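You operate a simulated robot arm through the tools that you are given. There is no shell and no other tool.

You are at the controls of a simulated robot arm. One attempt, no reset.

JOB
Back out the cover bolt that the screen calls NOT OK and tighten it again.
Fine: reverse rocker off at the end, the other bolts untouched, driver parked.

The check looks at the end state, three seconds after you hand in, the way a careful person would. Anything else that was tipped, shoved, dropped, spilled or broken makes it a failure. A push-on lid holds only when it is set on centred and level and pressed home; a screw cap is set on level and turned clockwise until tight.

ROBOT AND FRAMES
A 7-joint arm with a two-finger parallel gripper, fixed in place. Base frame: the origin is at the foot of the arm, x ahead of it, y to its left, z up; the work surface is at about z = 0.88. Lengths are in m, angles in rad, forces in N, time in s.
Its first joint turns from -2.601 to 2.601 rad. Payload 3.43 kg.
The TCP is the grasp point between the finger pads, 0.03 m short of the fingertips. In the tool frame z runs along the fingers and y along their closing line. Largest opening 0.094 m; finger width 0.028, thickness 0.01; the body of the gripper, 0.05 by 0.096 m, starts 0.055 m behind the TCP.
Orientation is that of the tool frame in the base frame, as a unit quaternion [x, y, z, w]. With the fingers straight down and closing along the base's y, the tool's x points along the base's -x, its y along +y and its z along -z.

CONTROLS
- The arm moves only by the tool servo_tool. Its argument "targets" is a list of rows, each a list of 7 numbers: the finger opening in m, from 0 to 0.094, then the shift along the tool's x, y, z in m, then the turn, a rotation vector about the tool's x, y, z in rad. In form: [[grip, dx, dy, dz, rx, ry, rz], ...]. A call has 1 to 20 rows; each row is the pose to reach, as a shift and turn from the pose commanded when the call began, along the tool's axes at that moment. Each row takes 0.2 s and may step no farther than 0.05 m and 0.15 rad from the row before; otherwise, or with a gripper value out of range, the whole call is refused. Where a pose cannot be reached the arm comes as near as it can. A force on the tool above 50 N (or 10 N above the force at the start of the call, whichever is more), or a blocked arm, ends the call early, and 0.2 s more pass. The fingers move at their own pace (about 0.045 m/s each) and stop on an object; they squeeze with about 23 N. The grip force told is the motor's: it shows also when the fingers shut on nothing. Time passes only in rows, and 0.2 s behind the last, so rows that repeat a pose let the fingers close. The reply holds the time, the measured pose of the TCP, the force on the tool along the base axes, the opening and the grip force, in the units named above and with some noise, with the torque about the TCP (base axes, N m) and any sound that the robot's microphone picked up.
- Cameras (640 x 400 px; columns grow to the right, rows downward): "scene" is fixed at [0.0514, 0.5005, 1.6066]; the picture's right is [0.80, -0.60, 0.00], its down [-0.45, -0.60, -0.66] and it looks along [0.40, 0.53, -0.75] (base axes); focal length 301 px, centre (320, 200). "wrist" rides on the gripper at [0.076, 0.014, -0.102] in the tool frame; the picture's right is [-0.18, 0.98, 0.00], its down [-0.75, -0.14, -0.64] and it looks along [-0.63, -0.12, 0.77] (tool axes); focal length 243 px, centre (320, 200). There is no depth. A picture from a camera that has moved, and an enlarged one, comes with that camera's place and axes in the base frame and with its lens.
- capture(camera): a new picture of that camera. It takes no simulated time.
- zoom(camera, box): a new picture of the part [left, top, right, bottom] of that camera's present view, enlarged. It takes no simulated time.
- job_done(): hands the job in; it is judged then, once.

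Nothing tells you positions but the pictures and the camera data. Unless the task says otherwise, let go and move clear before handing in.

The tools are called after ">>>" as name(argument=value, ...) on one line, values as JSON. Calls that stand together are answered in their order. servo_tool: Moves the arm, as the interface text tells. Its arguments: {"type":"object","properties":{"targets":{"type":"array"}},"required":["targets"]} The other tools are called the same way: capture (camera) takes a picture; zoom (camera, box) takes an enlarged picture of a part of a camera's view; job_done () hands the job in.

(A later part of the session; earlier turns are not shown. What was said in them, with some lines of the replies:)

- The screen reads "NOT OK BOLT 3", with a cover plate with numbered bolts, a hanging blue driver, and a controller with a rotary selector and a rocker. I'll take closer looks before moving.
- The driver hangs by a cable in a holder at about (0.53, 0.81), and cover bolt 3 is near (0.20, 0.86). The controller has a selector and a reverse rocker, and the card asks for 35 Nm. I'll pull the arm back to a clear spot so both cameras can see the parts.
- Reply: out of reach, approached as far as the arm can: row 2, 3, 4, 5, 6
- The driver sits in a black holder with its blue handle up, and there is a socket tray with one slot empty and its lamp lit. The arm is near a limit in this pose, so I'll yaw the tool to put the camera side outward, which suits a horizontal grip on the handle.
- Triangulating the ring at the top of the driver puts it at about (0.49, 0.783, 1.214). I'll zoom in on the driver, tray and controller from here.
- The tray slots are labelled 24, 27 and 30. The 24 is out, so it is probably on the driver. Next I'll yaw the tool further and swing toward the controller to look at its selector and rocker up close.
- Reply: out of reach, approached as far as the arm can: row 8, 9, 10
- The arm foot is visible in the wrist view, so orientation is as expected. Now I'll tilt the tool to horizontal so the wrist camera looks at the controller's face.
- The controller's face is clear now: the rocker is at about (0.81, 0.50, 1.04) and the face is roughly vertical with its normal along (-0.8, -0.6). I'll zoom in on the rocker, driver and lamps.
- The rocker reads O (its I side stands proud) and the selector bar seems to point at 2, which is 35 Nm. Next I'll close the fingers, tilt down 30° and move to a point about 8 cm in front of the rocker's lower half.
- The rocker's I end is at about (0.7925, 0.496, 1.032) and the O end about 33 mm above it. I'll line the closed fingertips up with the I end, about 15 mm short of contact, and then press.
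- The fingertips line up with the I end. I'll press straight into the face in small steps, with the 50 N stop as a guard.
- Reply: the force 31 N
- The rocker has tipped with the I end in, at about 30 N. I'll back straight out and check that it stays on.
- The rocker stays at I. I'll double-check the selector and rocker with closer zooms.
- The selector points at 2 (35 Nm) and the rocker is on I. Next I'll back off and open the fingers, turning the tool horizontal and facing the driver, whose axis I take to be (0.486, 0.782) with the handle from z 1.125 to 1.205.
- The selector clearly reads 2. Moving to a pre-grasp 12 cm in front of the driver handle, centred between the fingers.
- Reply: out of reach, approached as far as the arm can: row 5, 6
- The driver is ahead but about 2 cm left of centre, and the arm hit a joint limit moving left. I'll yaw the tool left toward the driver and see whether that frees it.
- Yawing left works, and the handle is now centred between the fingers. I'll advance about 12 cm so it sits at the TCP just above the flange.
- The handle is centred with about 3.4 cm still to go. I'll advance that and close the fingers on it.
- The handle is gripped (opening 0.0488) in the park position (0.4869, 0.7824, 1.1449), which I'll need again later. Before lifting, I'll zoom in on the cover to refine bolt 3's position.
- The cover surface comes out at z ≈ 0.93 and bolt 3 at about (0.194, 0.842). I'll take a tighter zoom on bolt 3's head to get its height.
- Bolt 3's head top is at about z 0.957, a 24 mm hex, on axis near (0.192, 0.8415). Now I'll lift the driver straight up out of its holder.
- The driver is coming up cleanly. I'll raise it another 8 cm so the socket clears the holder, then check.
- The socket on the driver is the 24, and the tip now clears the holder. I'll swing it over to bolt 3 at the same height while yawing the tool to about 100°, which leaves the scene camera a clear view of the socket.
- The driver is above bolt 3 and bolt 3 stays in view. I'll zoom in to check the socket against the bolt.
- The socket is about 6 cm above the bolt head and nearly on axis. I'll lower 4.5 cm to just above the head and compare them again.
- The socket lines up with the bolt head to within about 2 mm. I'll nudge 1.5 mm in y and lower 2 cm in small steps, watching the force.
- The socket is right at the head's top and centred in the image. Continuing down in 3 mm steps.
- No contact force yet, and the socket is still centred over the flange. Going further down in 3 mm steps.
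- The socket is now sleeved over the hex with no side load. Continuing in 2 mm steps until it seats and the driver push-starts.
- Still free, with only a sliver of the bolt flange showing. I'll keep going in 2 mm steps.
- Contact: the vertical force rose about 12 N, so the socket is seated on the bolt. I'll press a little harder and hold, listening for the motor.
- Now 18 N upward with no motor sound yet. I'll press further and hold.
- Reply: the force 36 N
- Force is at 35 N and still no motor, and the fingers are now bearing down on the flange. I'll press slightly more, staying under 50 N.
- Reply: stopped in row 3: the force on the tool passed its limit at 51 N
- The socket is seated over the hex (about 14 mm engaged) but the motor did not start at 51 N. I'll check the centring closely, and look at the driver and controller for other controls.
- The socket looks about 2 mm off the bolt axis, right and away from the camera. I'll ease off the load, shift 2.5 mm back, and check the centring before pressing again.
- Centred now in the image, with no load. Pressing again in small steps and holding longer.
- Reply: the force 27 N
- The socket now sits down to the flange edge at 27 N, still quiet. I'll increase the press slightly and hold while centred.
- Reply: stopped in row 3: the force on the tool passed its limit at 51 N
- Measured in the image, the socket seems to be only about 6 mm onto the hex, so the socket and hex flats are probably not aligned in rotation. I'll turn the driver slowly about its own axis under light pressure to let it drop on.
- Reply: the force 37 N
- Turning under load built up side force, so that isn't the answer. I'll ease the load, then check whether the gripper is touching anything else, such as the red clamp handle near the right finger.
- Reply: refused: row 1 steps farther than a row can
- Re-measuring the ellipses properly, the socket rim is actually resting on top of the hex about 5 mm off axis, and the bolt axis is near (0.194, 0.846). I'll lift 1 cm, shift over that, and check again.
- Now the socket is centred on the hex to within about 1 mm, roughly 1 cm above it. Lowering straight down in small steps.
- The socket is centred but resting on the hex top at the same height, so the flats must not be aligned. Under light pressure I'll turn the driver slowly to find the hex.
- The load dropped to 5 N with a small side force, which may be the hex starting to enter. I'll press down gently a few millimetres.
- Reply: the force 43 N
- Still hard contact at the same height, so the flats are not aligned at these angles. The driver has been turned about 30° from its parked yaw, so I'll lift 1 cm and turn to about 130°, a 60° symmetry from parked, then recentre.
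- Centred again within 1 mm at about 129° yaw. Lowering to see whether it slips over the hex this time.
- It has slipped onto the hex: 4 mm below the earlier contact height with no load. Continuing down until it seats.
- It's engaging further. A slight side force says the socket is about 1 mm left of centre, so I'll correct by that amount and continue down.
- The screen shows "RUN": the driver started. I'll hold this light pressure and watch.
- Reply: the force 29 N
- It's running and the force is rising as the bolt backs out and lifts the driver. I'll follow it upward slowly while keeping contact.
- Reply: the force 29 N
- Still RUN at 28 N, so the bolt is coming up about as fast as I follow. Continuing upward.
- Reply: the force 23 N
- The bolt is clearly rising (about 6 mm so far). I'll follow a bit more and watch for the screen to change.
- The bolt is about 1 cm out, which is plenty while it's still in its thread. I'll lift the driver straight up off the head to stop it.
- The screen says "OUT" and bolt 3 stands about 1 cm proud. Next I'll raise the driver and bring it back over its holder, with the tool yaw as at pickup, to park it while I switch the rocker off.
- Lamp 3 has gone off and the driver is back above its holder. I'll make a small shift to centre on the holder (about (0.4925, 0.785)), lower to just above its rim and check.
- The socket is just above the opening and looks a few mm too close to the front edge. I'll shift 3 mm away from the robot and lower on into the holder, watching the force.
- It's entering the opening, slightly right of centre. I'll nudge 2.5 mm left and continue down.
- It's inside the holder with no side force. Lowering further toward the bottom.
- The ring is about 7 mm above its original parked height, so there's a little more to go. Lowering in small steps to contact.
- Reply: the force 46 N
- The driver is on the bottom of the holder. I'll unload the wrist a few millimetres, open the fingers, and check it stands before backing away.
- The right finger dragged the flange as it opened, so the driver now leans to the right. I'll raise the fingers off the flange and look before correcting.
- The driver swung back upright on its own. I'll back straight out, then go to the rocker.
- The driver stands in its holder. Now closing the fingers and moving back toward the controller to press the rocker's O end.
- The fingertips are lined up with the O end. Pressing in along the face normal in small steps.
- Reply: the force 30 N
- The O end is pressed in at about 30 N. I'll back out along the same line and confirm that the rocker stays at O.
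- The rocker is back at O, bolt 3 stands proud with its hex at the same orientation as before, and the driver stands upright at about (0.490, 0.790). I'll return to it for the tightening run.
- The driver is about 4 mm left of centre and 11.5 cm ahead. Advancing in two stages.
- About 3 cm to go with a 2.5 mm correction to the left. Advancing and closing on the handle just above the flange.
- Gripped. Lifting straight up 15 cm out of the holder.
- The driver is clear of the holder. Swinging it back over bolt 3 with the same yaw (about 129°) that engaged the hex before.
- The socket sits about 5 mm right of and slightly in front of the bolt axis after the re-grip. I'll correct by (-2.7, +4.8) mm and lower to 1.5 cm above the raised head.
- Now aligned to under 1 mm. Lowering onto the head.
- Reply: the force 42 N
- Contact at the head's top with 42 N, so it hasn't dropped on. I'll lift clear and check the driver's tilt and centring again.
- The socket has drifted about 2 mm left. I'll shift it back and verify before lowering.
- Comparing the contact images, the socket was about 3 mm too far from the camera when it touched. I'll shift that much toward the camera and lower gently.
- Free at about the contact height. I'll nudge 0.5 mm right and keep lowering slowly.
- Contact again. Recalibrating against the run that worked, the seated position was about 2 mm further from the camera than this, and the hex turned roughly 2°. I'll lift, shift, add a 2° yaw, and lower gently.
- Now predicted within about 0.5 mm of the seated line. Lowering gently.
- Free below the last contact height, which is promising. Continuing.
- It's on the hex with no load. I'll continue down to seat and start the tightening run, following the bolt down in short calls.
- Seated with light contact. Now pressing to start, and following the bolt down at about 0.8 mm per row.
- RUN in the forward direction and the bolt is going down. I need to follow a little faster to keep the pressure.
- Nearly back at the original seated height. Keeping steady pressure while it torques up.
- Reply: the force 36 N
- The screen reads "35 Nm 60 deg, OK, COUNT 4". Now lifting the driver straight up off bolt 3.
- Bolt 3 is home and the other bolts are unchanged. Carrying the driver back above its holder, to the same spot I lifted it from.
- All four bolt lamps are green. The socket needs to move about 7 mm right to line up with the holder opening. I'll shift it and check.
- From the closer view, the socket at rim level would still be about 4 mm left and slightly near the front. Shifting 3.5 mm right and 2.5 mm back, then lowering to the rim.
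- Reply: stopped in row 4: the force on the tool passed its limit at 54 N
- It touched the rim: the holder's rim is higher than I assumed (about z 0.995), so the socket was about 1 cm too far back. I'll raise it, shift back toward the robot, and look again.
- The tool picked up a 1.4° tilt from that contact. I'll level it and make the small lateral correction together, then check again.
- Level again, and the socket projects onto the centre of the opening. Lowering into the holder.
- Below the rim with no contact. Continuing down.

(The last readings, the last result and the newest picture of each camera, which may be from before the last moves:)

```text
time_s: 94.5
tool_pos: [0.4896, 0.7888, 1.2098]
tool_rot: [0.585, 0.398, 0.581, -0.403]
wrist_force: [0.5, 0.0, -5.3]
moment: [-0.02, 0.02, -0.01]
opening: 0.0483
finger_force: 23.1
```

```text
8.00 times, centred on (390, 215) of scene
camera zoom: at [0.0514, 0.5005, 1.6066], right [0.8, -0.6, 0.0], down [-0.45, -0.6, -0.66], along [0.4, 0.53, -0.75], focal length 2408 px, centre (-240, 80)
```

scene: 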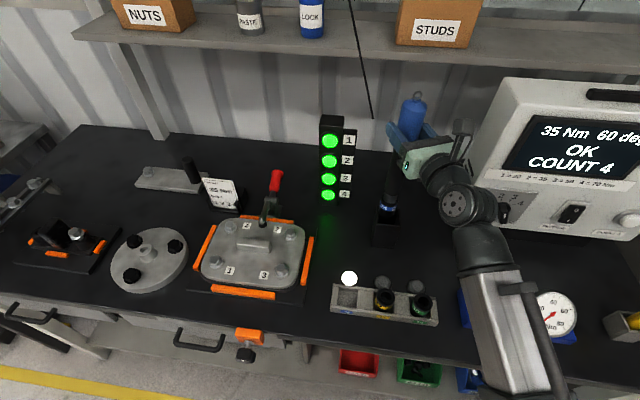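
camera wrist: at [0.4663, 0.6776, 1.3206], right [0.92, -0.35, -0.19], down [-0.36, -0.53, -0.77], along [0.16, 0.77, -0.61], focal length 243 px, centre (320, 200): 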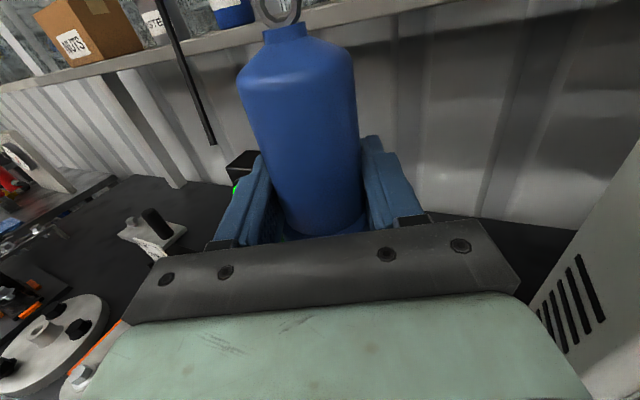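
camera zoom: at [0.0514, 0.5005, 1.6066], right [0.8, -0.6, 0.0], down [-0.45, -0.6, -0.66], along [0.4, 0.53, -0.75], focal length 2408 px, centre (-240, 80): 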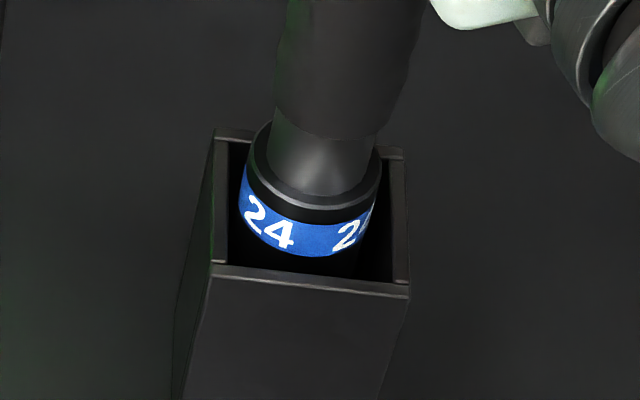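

It's well inside. Lowering most of the remaining distance.

>>> servo_tool(targets=[[0.0, -0.012, 0, 0, 0, 0, 0], [0.0, -0.024, 0, 0, 0, 0, 0], [0.0, -0.036, 0, 0, 0, 0, 0], [0.0, -0.048, 0, 0, 0, 0, 0], [0.0, -0.06, 0, 0, 0, 0, 0]])

>>> servo_tool(targets=[[0.0, -0.004, 0, 0, 0, 0, 0], [0.0, -0.008, 0, 0, 0, 0, 0]])

>>> zoom(camera="scene", box=[340, 120, 480, 260])

```text
time_s: 95.7
tool_pos: [0.4895, 0.7896, 1.1503]
tool_rot: [0.584, 0.398, 0.581, -0.403]
wrist_force: [0.4, -0.3, -5.1]
moment: [-0.01, 0.0, 0.01]
opening: 0.0484
finger_force: 23.0
```

```text
time_s: 96.3
tool_pos: [0.4914, 0.7881, 1.1408]
tool_rot: [0.585, 0.398, 0.581, -0.402]
wrist_force: [0.4, -0.1, -4.9]
moment: [0.0, 0.01, -0.03]
opening: 0.0484
finger_force: 23.1
```

```text
2.86 times, centred on (410, 190) of scene
camera zoom: at [0.0514, 0.5005, 1.6066], right [0.8, -0.6, 0.0], down [-0.45, -0.6, -0.66], along [0.4, 0.53, -0.75], focal length 860 px, centre (63, 229)
```

zoom: 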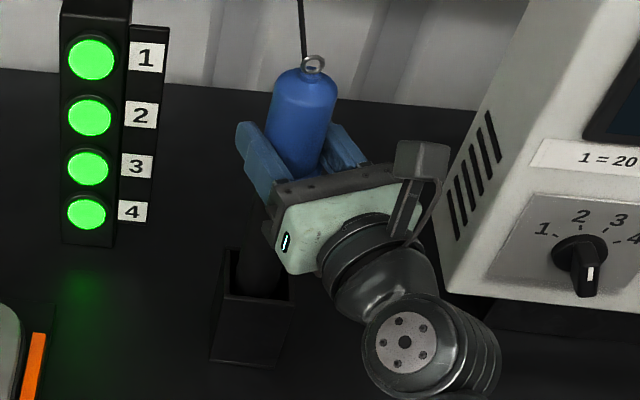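

About 7 mm left to the bottom. Lowering gently to touch.

>>> servo_tool(targets=[[0.0, -0.002, 0, 0, 0, 0, 0], [0.0, -0.004, 0, 0, 0, 0, 0], [0.0, -0.0055, 0, 0, 0, 0, 0]])

>>> zoom(camera="scene", box=[340, 120, 480, 260])

```text
time_s: 97.1
tool_pos: [0.4895, 0.7886, 1.1362]
tool_rot: [0.585, 0.398, 0.58, -0.404]
wrist_force: [0.6, -0.3, -5.3]
moment: [0.04, -0.03, 0.0]
opening: 0.0481
finger_force: 23.1
```

```text
2.86 times, centred on (410, 190) of scene
camera zoom: at [0.0514, 0.5005, 1.6066], right [0.8, -0.6, 0.0], down [-0.45, -0.6, -0.66], along [0.4, 0.53, -0.75], focal length 860 px, centre (63, 229)
```

zoom: 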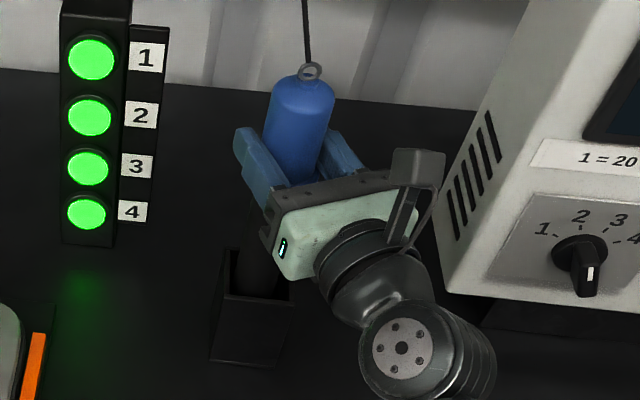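

Still free. A little further in 1 mm steps.

>>> servo_tool(targets=[[0.0, -0.001, 0, 0, 0, 0, 0], [0.0, -0.002, 0, 0, 0, 0, 0], [0.0, -0.003, 0, 0, 0, 0, 0]])

```text
time_s: 97.9
tool_pos: [0.4881, 0.7873, 1.1349]
tool_rot: [0.584, 0.396, 0.582, -0.404]
wrist_force: [-0.8, -1.8, 17.8]
moment: [-0.28, 0.05, 0.0]
opening: 0.0481
finger_force: 22.9
```

On the bottom with about 18 N. I'll take the load off carefully before opening, so the fingers don't drag the flange this time.

>>> servo_tool(targets=[[0.0, 0.001, 0, 0, 0, 0, 0], [0.0, 0.002, 0, 0, 0, 0, 0], [0.0, 0.0025, 0, 0, 0, 0, 0]])

```text
time_s: 98.7
tool_pos: [0.4899, 0.7893, 1.1369]
tool_rot: [0.585, 0.398, 0.58, -0.404]
wrist_force: [-0.3, 1.6, 8.3]
moment: [0.59, 0.0, 0.03]
opening: 0.0482
finger_force: 22.9
```

>>> servo_tool(targets=[[0.0, 0.0007, 0, 0, 0, 0, 0], [0.0, 0.0014, 0, 0, 0, 0, 0]])

```text
time_s: 99.3
tool_pos: [0.4898, 0.7887, 1.1369]
tool_rot: [0.585, 0.398, 0.58, -0.403]
wrist_force: [0.3, -0.1, -5.6]
moment: [-0.01, 0.01, -0.01]
opening: 0.0482
finger_force: 22.8
```

The load is off (it just clears the bottom by a fraction of a millimetre). Opening the fingers now.

>>> servo_tool(targets=[[0.055, 0, 0, 0, 0, 0, 0], [0.065, 0, 0, 0, 0, 0, 0], [0.08, 0, 0, 0, 0, 0, 0], [0.09, 0, 0, 0, 0, 0, 0], [0.09, 0, 0, 0, 0, 0, 0]])

>>> zoom(camera="scene", box=[340, 120, 480, 260])

>>> capture(camera="wrist")

```text
time_s: 100.5
tool_pos: [0.4895, 0.787, 1.1373]
tool_rot: [0.585, 0.398, 0.581, -0.403]
wrist_force: [0.1, 1.5, 0.3]
moment: [-0.03, -0.03, 0.01]
opening: 0.0899
finger_force: 0.1
```

```text
2.86 times, centred on (410, 190) of scene
camera zoom: at [0.0514, 0.5005, 1.6066], right [0.8, -0.6, 0.0], down [-0.45, -0.6, -0.66], along [0.4, 0.53, -0.75], focal length 860 px, centre (63, 229)
```

zoom: 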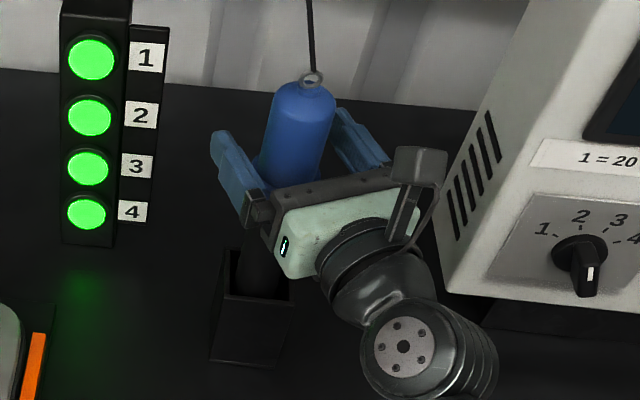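

```text
taken
camera wrist: at [0.4662, 0.6866, 1.2144], right [0.92, -0.35, -0.19], down [-0.37, -0.55, -0.75], along [0.16, 0.76, -0.63], focal length 243 px, centre (320, 200)
```

wrist: 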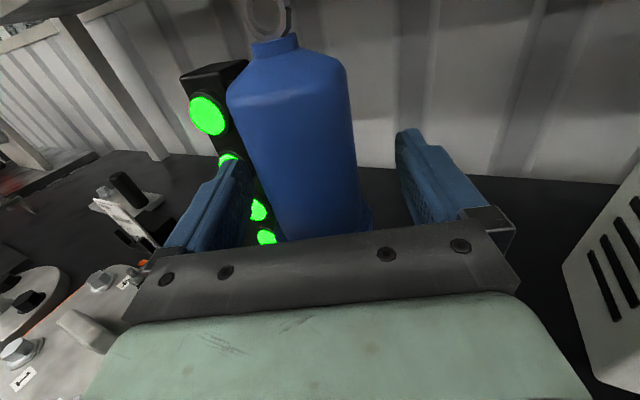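

The driver settled to its original height. Backing straight out along the fingers.

>>> servo_tool(targets=[[0.09, 0, -0.003, -0.02, 0, 0, 0], [0.09, 0, -0.005, -0.045, 0, 0, 0], [0.09, 0, -0.005, -0.08, 0, 0, 0], [0.09, 0, -0.005, -0.12, 0, 0, 0]])

>>> capture(camera="scene")

>>> zoom(camera="scene", box=[340, 120, 440, 260])

>>> capture(camera="wrist")

```text
time_s: 101.5
tool_pos: [0.4423, 0.6749, 1.1363]
tool_rot: [0.584, 0.399, 0.581, -0.402]
wrist_force: [-0.4, 0.4, -0.5]
moment: [-0.01, -0.01, 0.03]
opening: 0.0897
finger_force: 0.0
```

```text
taken
```

scene: 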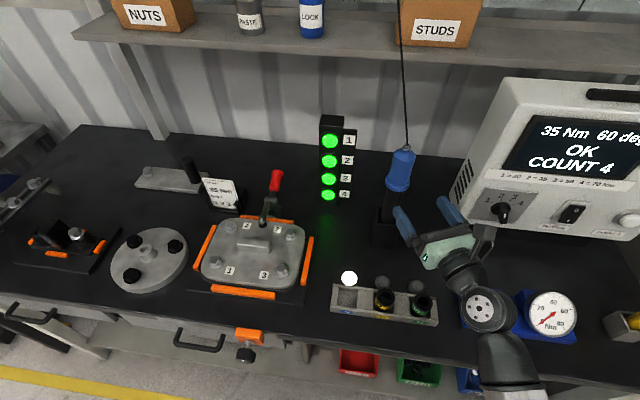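

```text
2.86 times, centred on (390, 190) of scene
camera zoom: at [0.0514, 0.5005, 1.6066], right [0.8, -0.6, 0.0], down [-0.45, -0.6, -0.66], along [0.4, 0.53, -0.75], focal length 860 px, centre (120, 229)
```

zoom: 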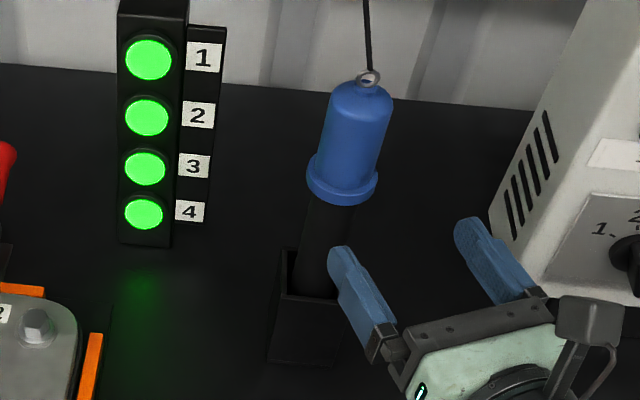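

```text
taken
camera wrist: at [0.4187, 0.5743, 1.2136], right [0.92, -0.35, -0.19], down [-0.37, -0.55, -0.75], along [0.16, 0.76, -0.63], focal length 243 px, centre (320, 200)
```

wrist: 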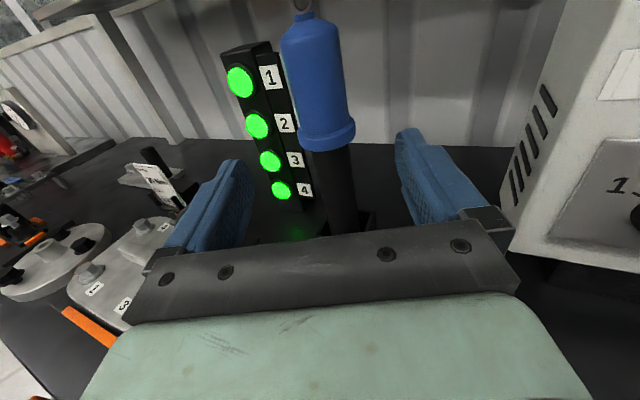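

The driver is parked upright as at the start and all four lamps are green. I'll draw the arm well clear and do a final check of the rocker, cover and surroundings.

>>> servo_tool(targets=[[0.09, 0.012, 0.0, -0.03, 0, 0, 0], [0.09, 0.025, 0.01, -0.055, 0, 0, 0], [0.09, 0.038, 0.02, -0.08, 0, 0, 0], [0.09, 0.05, 0.03, -0.1, 0, 0, 0]])

>>> capture(camera="scene")

>>> zoom(camera="scene", box=[480, 180, 600, 240])

>>> zoom(camera="scene", box=[190, 160, 320, 300])

>>> zoom(camera="scene", box=[340, 120, 440, 260])

```text
time_s: 102.5
tool_pos: [0.4356, 0.5766, 1.1859]
tool_rot: [0.585, 0.398, 0.58, -0.404]
wrist_force: [0.3, 0.1, -0.4]
moment: [-0.01, 0.02, 0.02]
opening: 0.09
finger_force: 0.0
```

```text
taken
```

scene: 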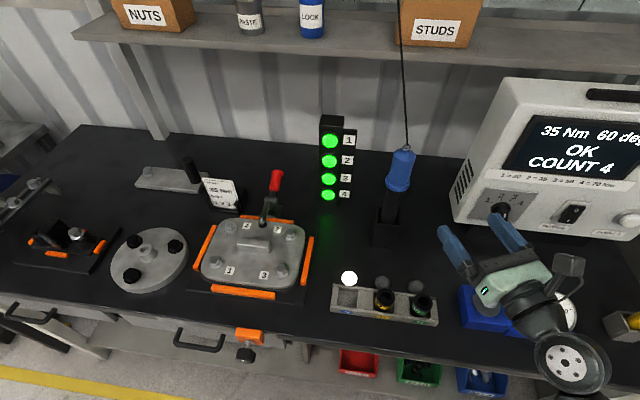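

```text
5.33 times, centred on (540, 210) of scene
camera zoom: at [0.0514, 0.5005, 1.6066], right [0.8, -0.6, 0.0], down [-0.45, -0.6, -0.66], along [0.4, 0.53, -0.75], focal length 1605 px, centre (-853, 147)
```

zoom: 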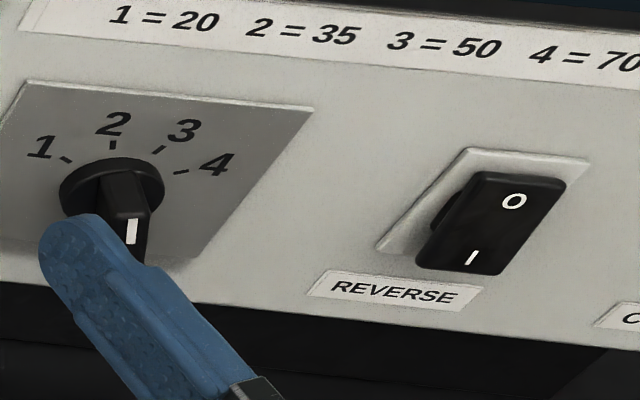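

```text
2.86 times, centred on (255, 230) of scene
camera zoom: at [0.0514, 0.5005, 1.6066], right [0.8, -0.6, 0.0], down [-0.45, -0.6, -0.66], along [0.4, 0.53, -0.75], focal length 860 px, centre (506, 114)
```

zoom: 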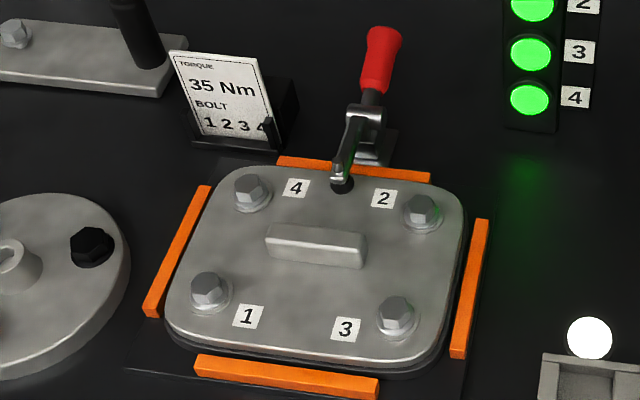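

```text
2.86 times, centred on (390, 190) of scene
camera zoom: at [0.0514, 0.5005, 1.6066], right [0.8, -0.6, 0.0], down [-0.45, -0.6, -0.66], along [0.4, 0.53, -0.75], focal length 860 px, centre (120, 229)
```

zoom: 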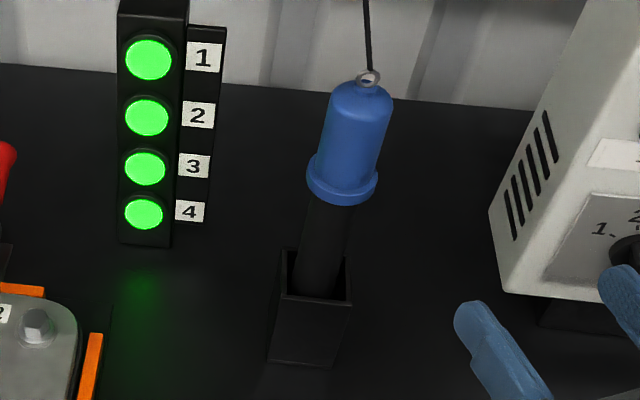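

The screen shows 35 Nm 60 deg OK with COUNT 4, and all four lamps are green. The reverse rocker is at O, the driver is upright in its holder, nothing else was disturbed, and the arm is clear, so I'm handing the job in.

>>> job_done()

```text
The job is handed in.
```

Bolt 3 has been backed out and tightened again, and the job is handed in. The controller reads 35 Nm, 60 deg, OK with COUNT 4, and all four bolt lamps are green.

- **Rocker:** reverse is off, and the selector was left on 2 (35 Nm), as the card asks.
- **Other bolts:** I did not put the driver on bolts 1, 2 or 4.
- **Driver:** it is parked upright in its holder with the 24 mm socket still on, as it was at the start. The arm is clear and the gripper open.

There were a few rough moments:

- **Bolt 3 head:** before I had the socket lined up with the hex, I pressed on the bolt head several times, up to the 50 N stop.
- **Holder:** the socket hit the holder rim once, at 54 N.
- **Driver lean:** when I set the driver down between the two runs, it leaned briefly and then stood up again on its own.

I saw no damage or shift in the pictures afterwards.
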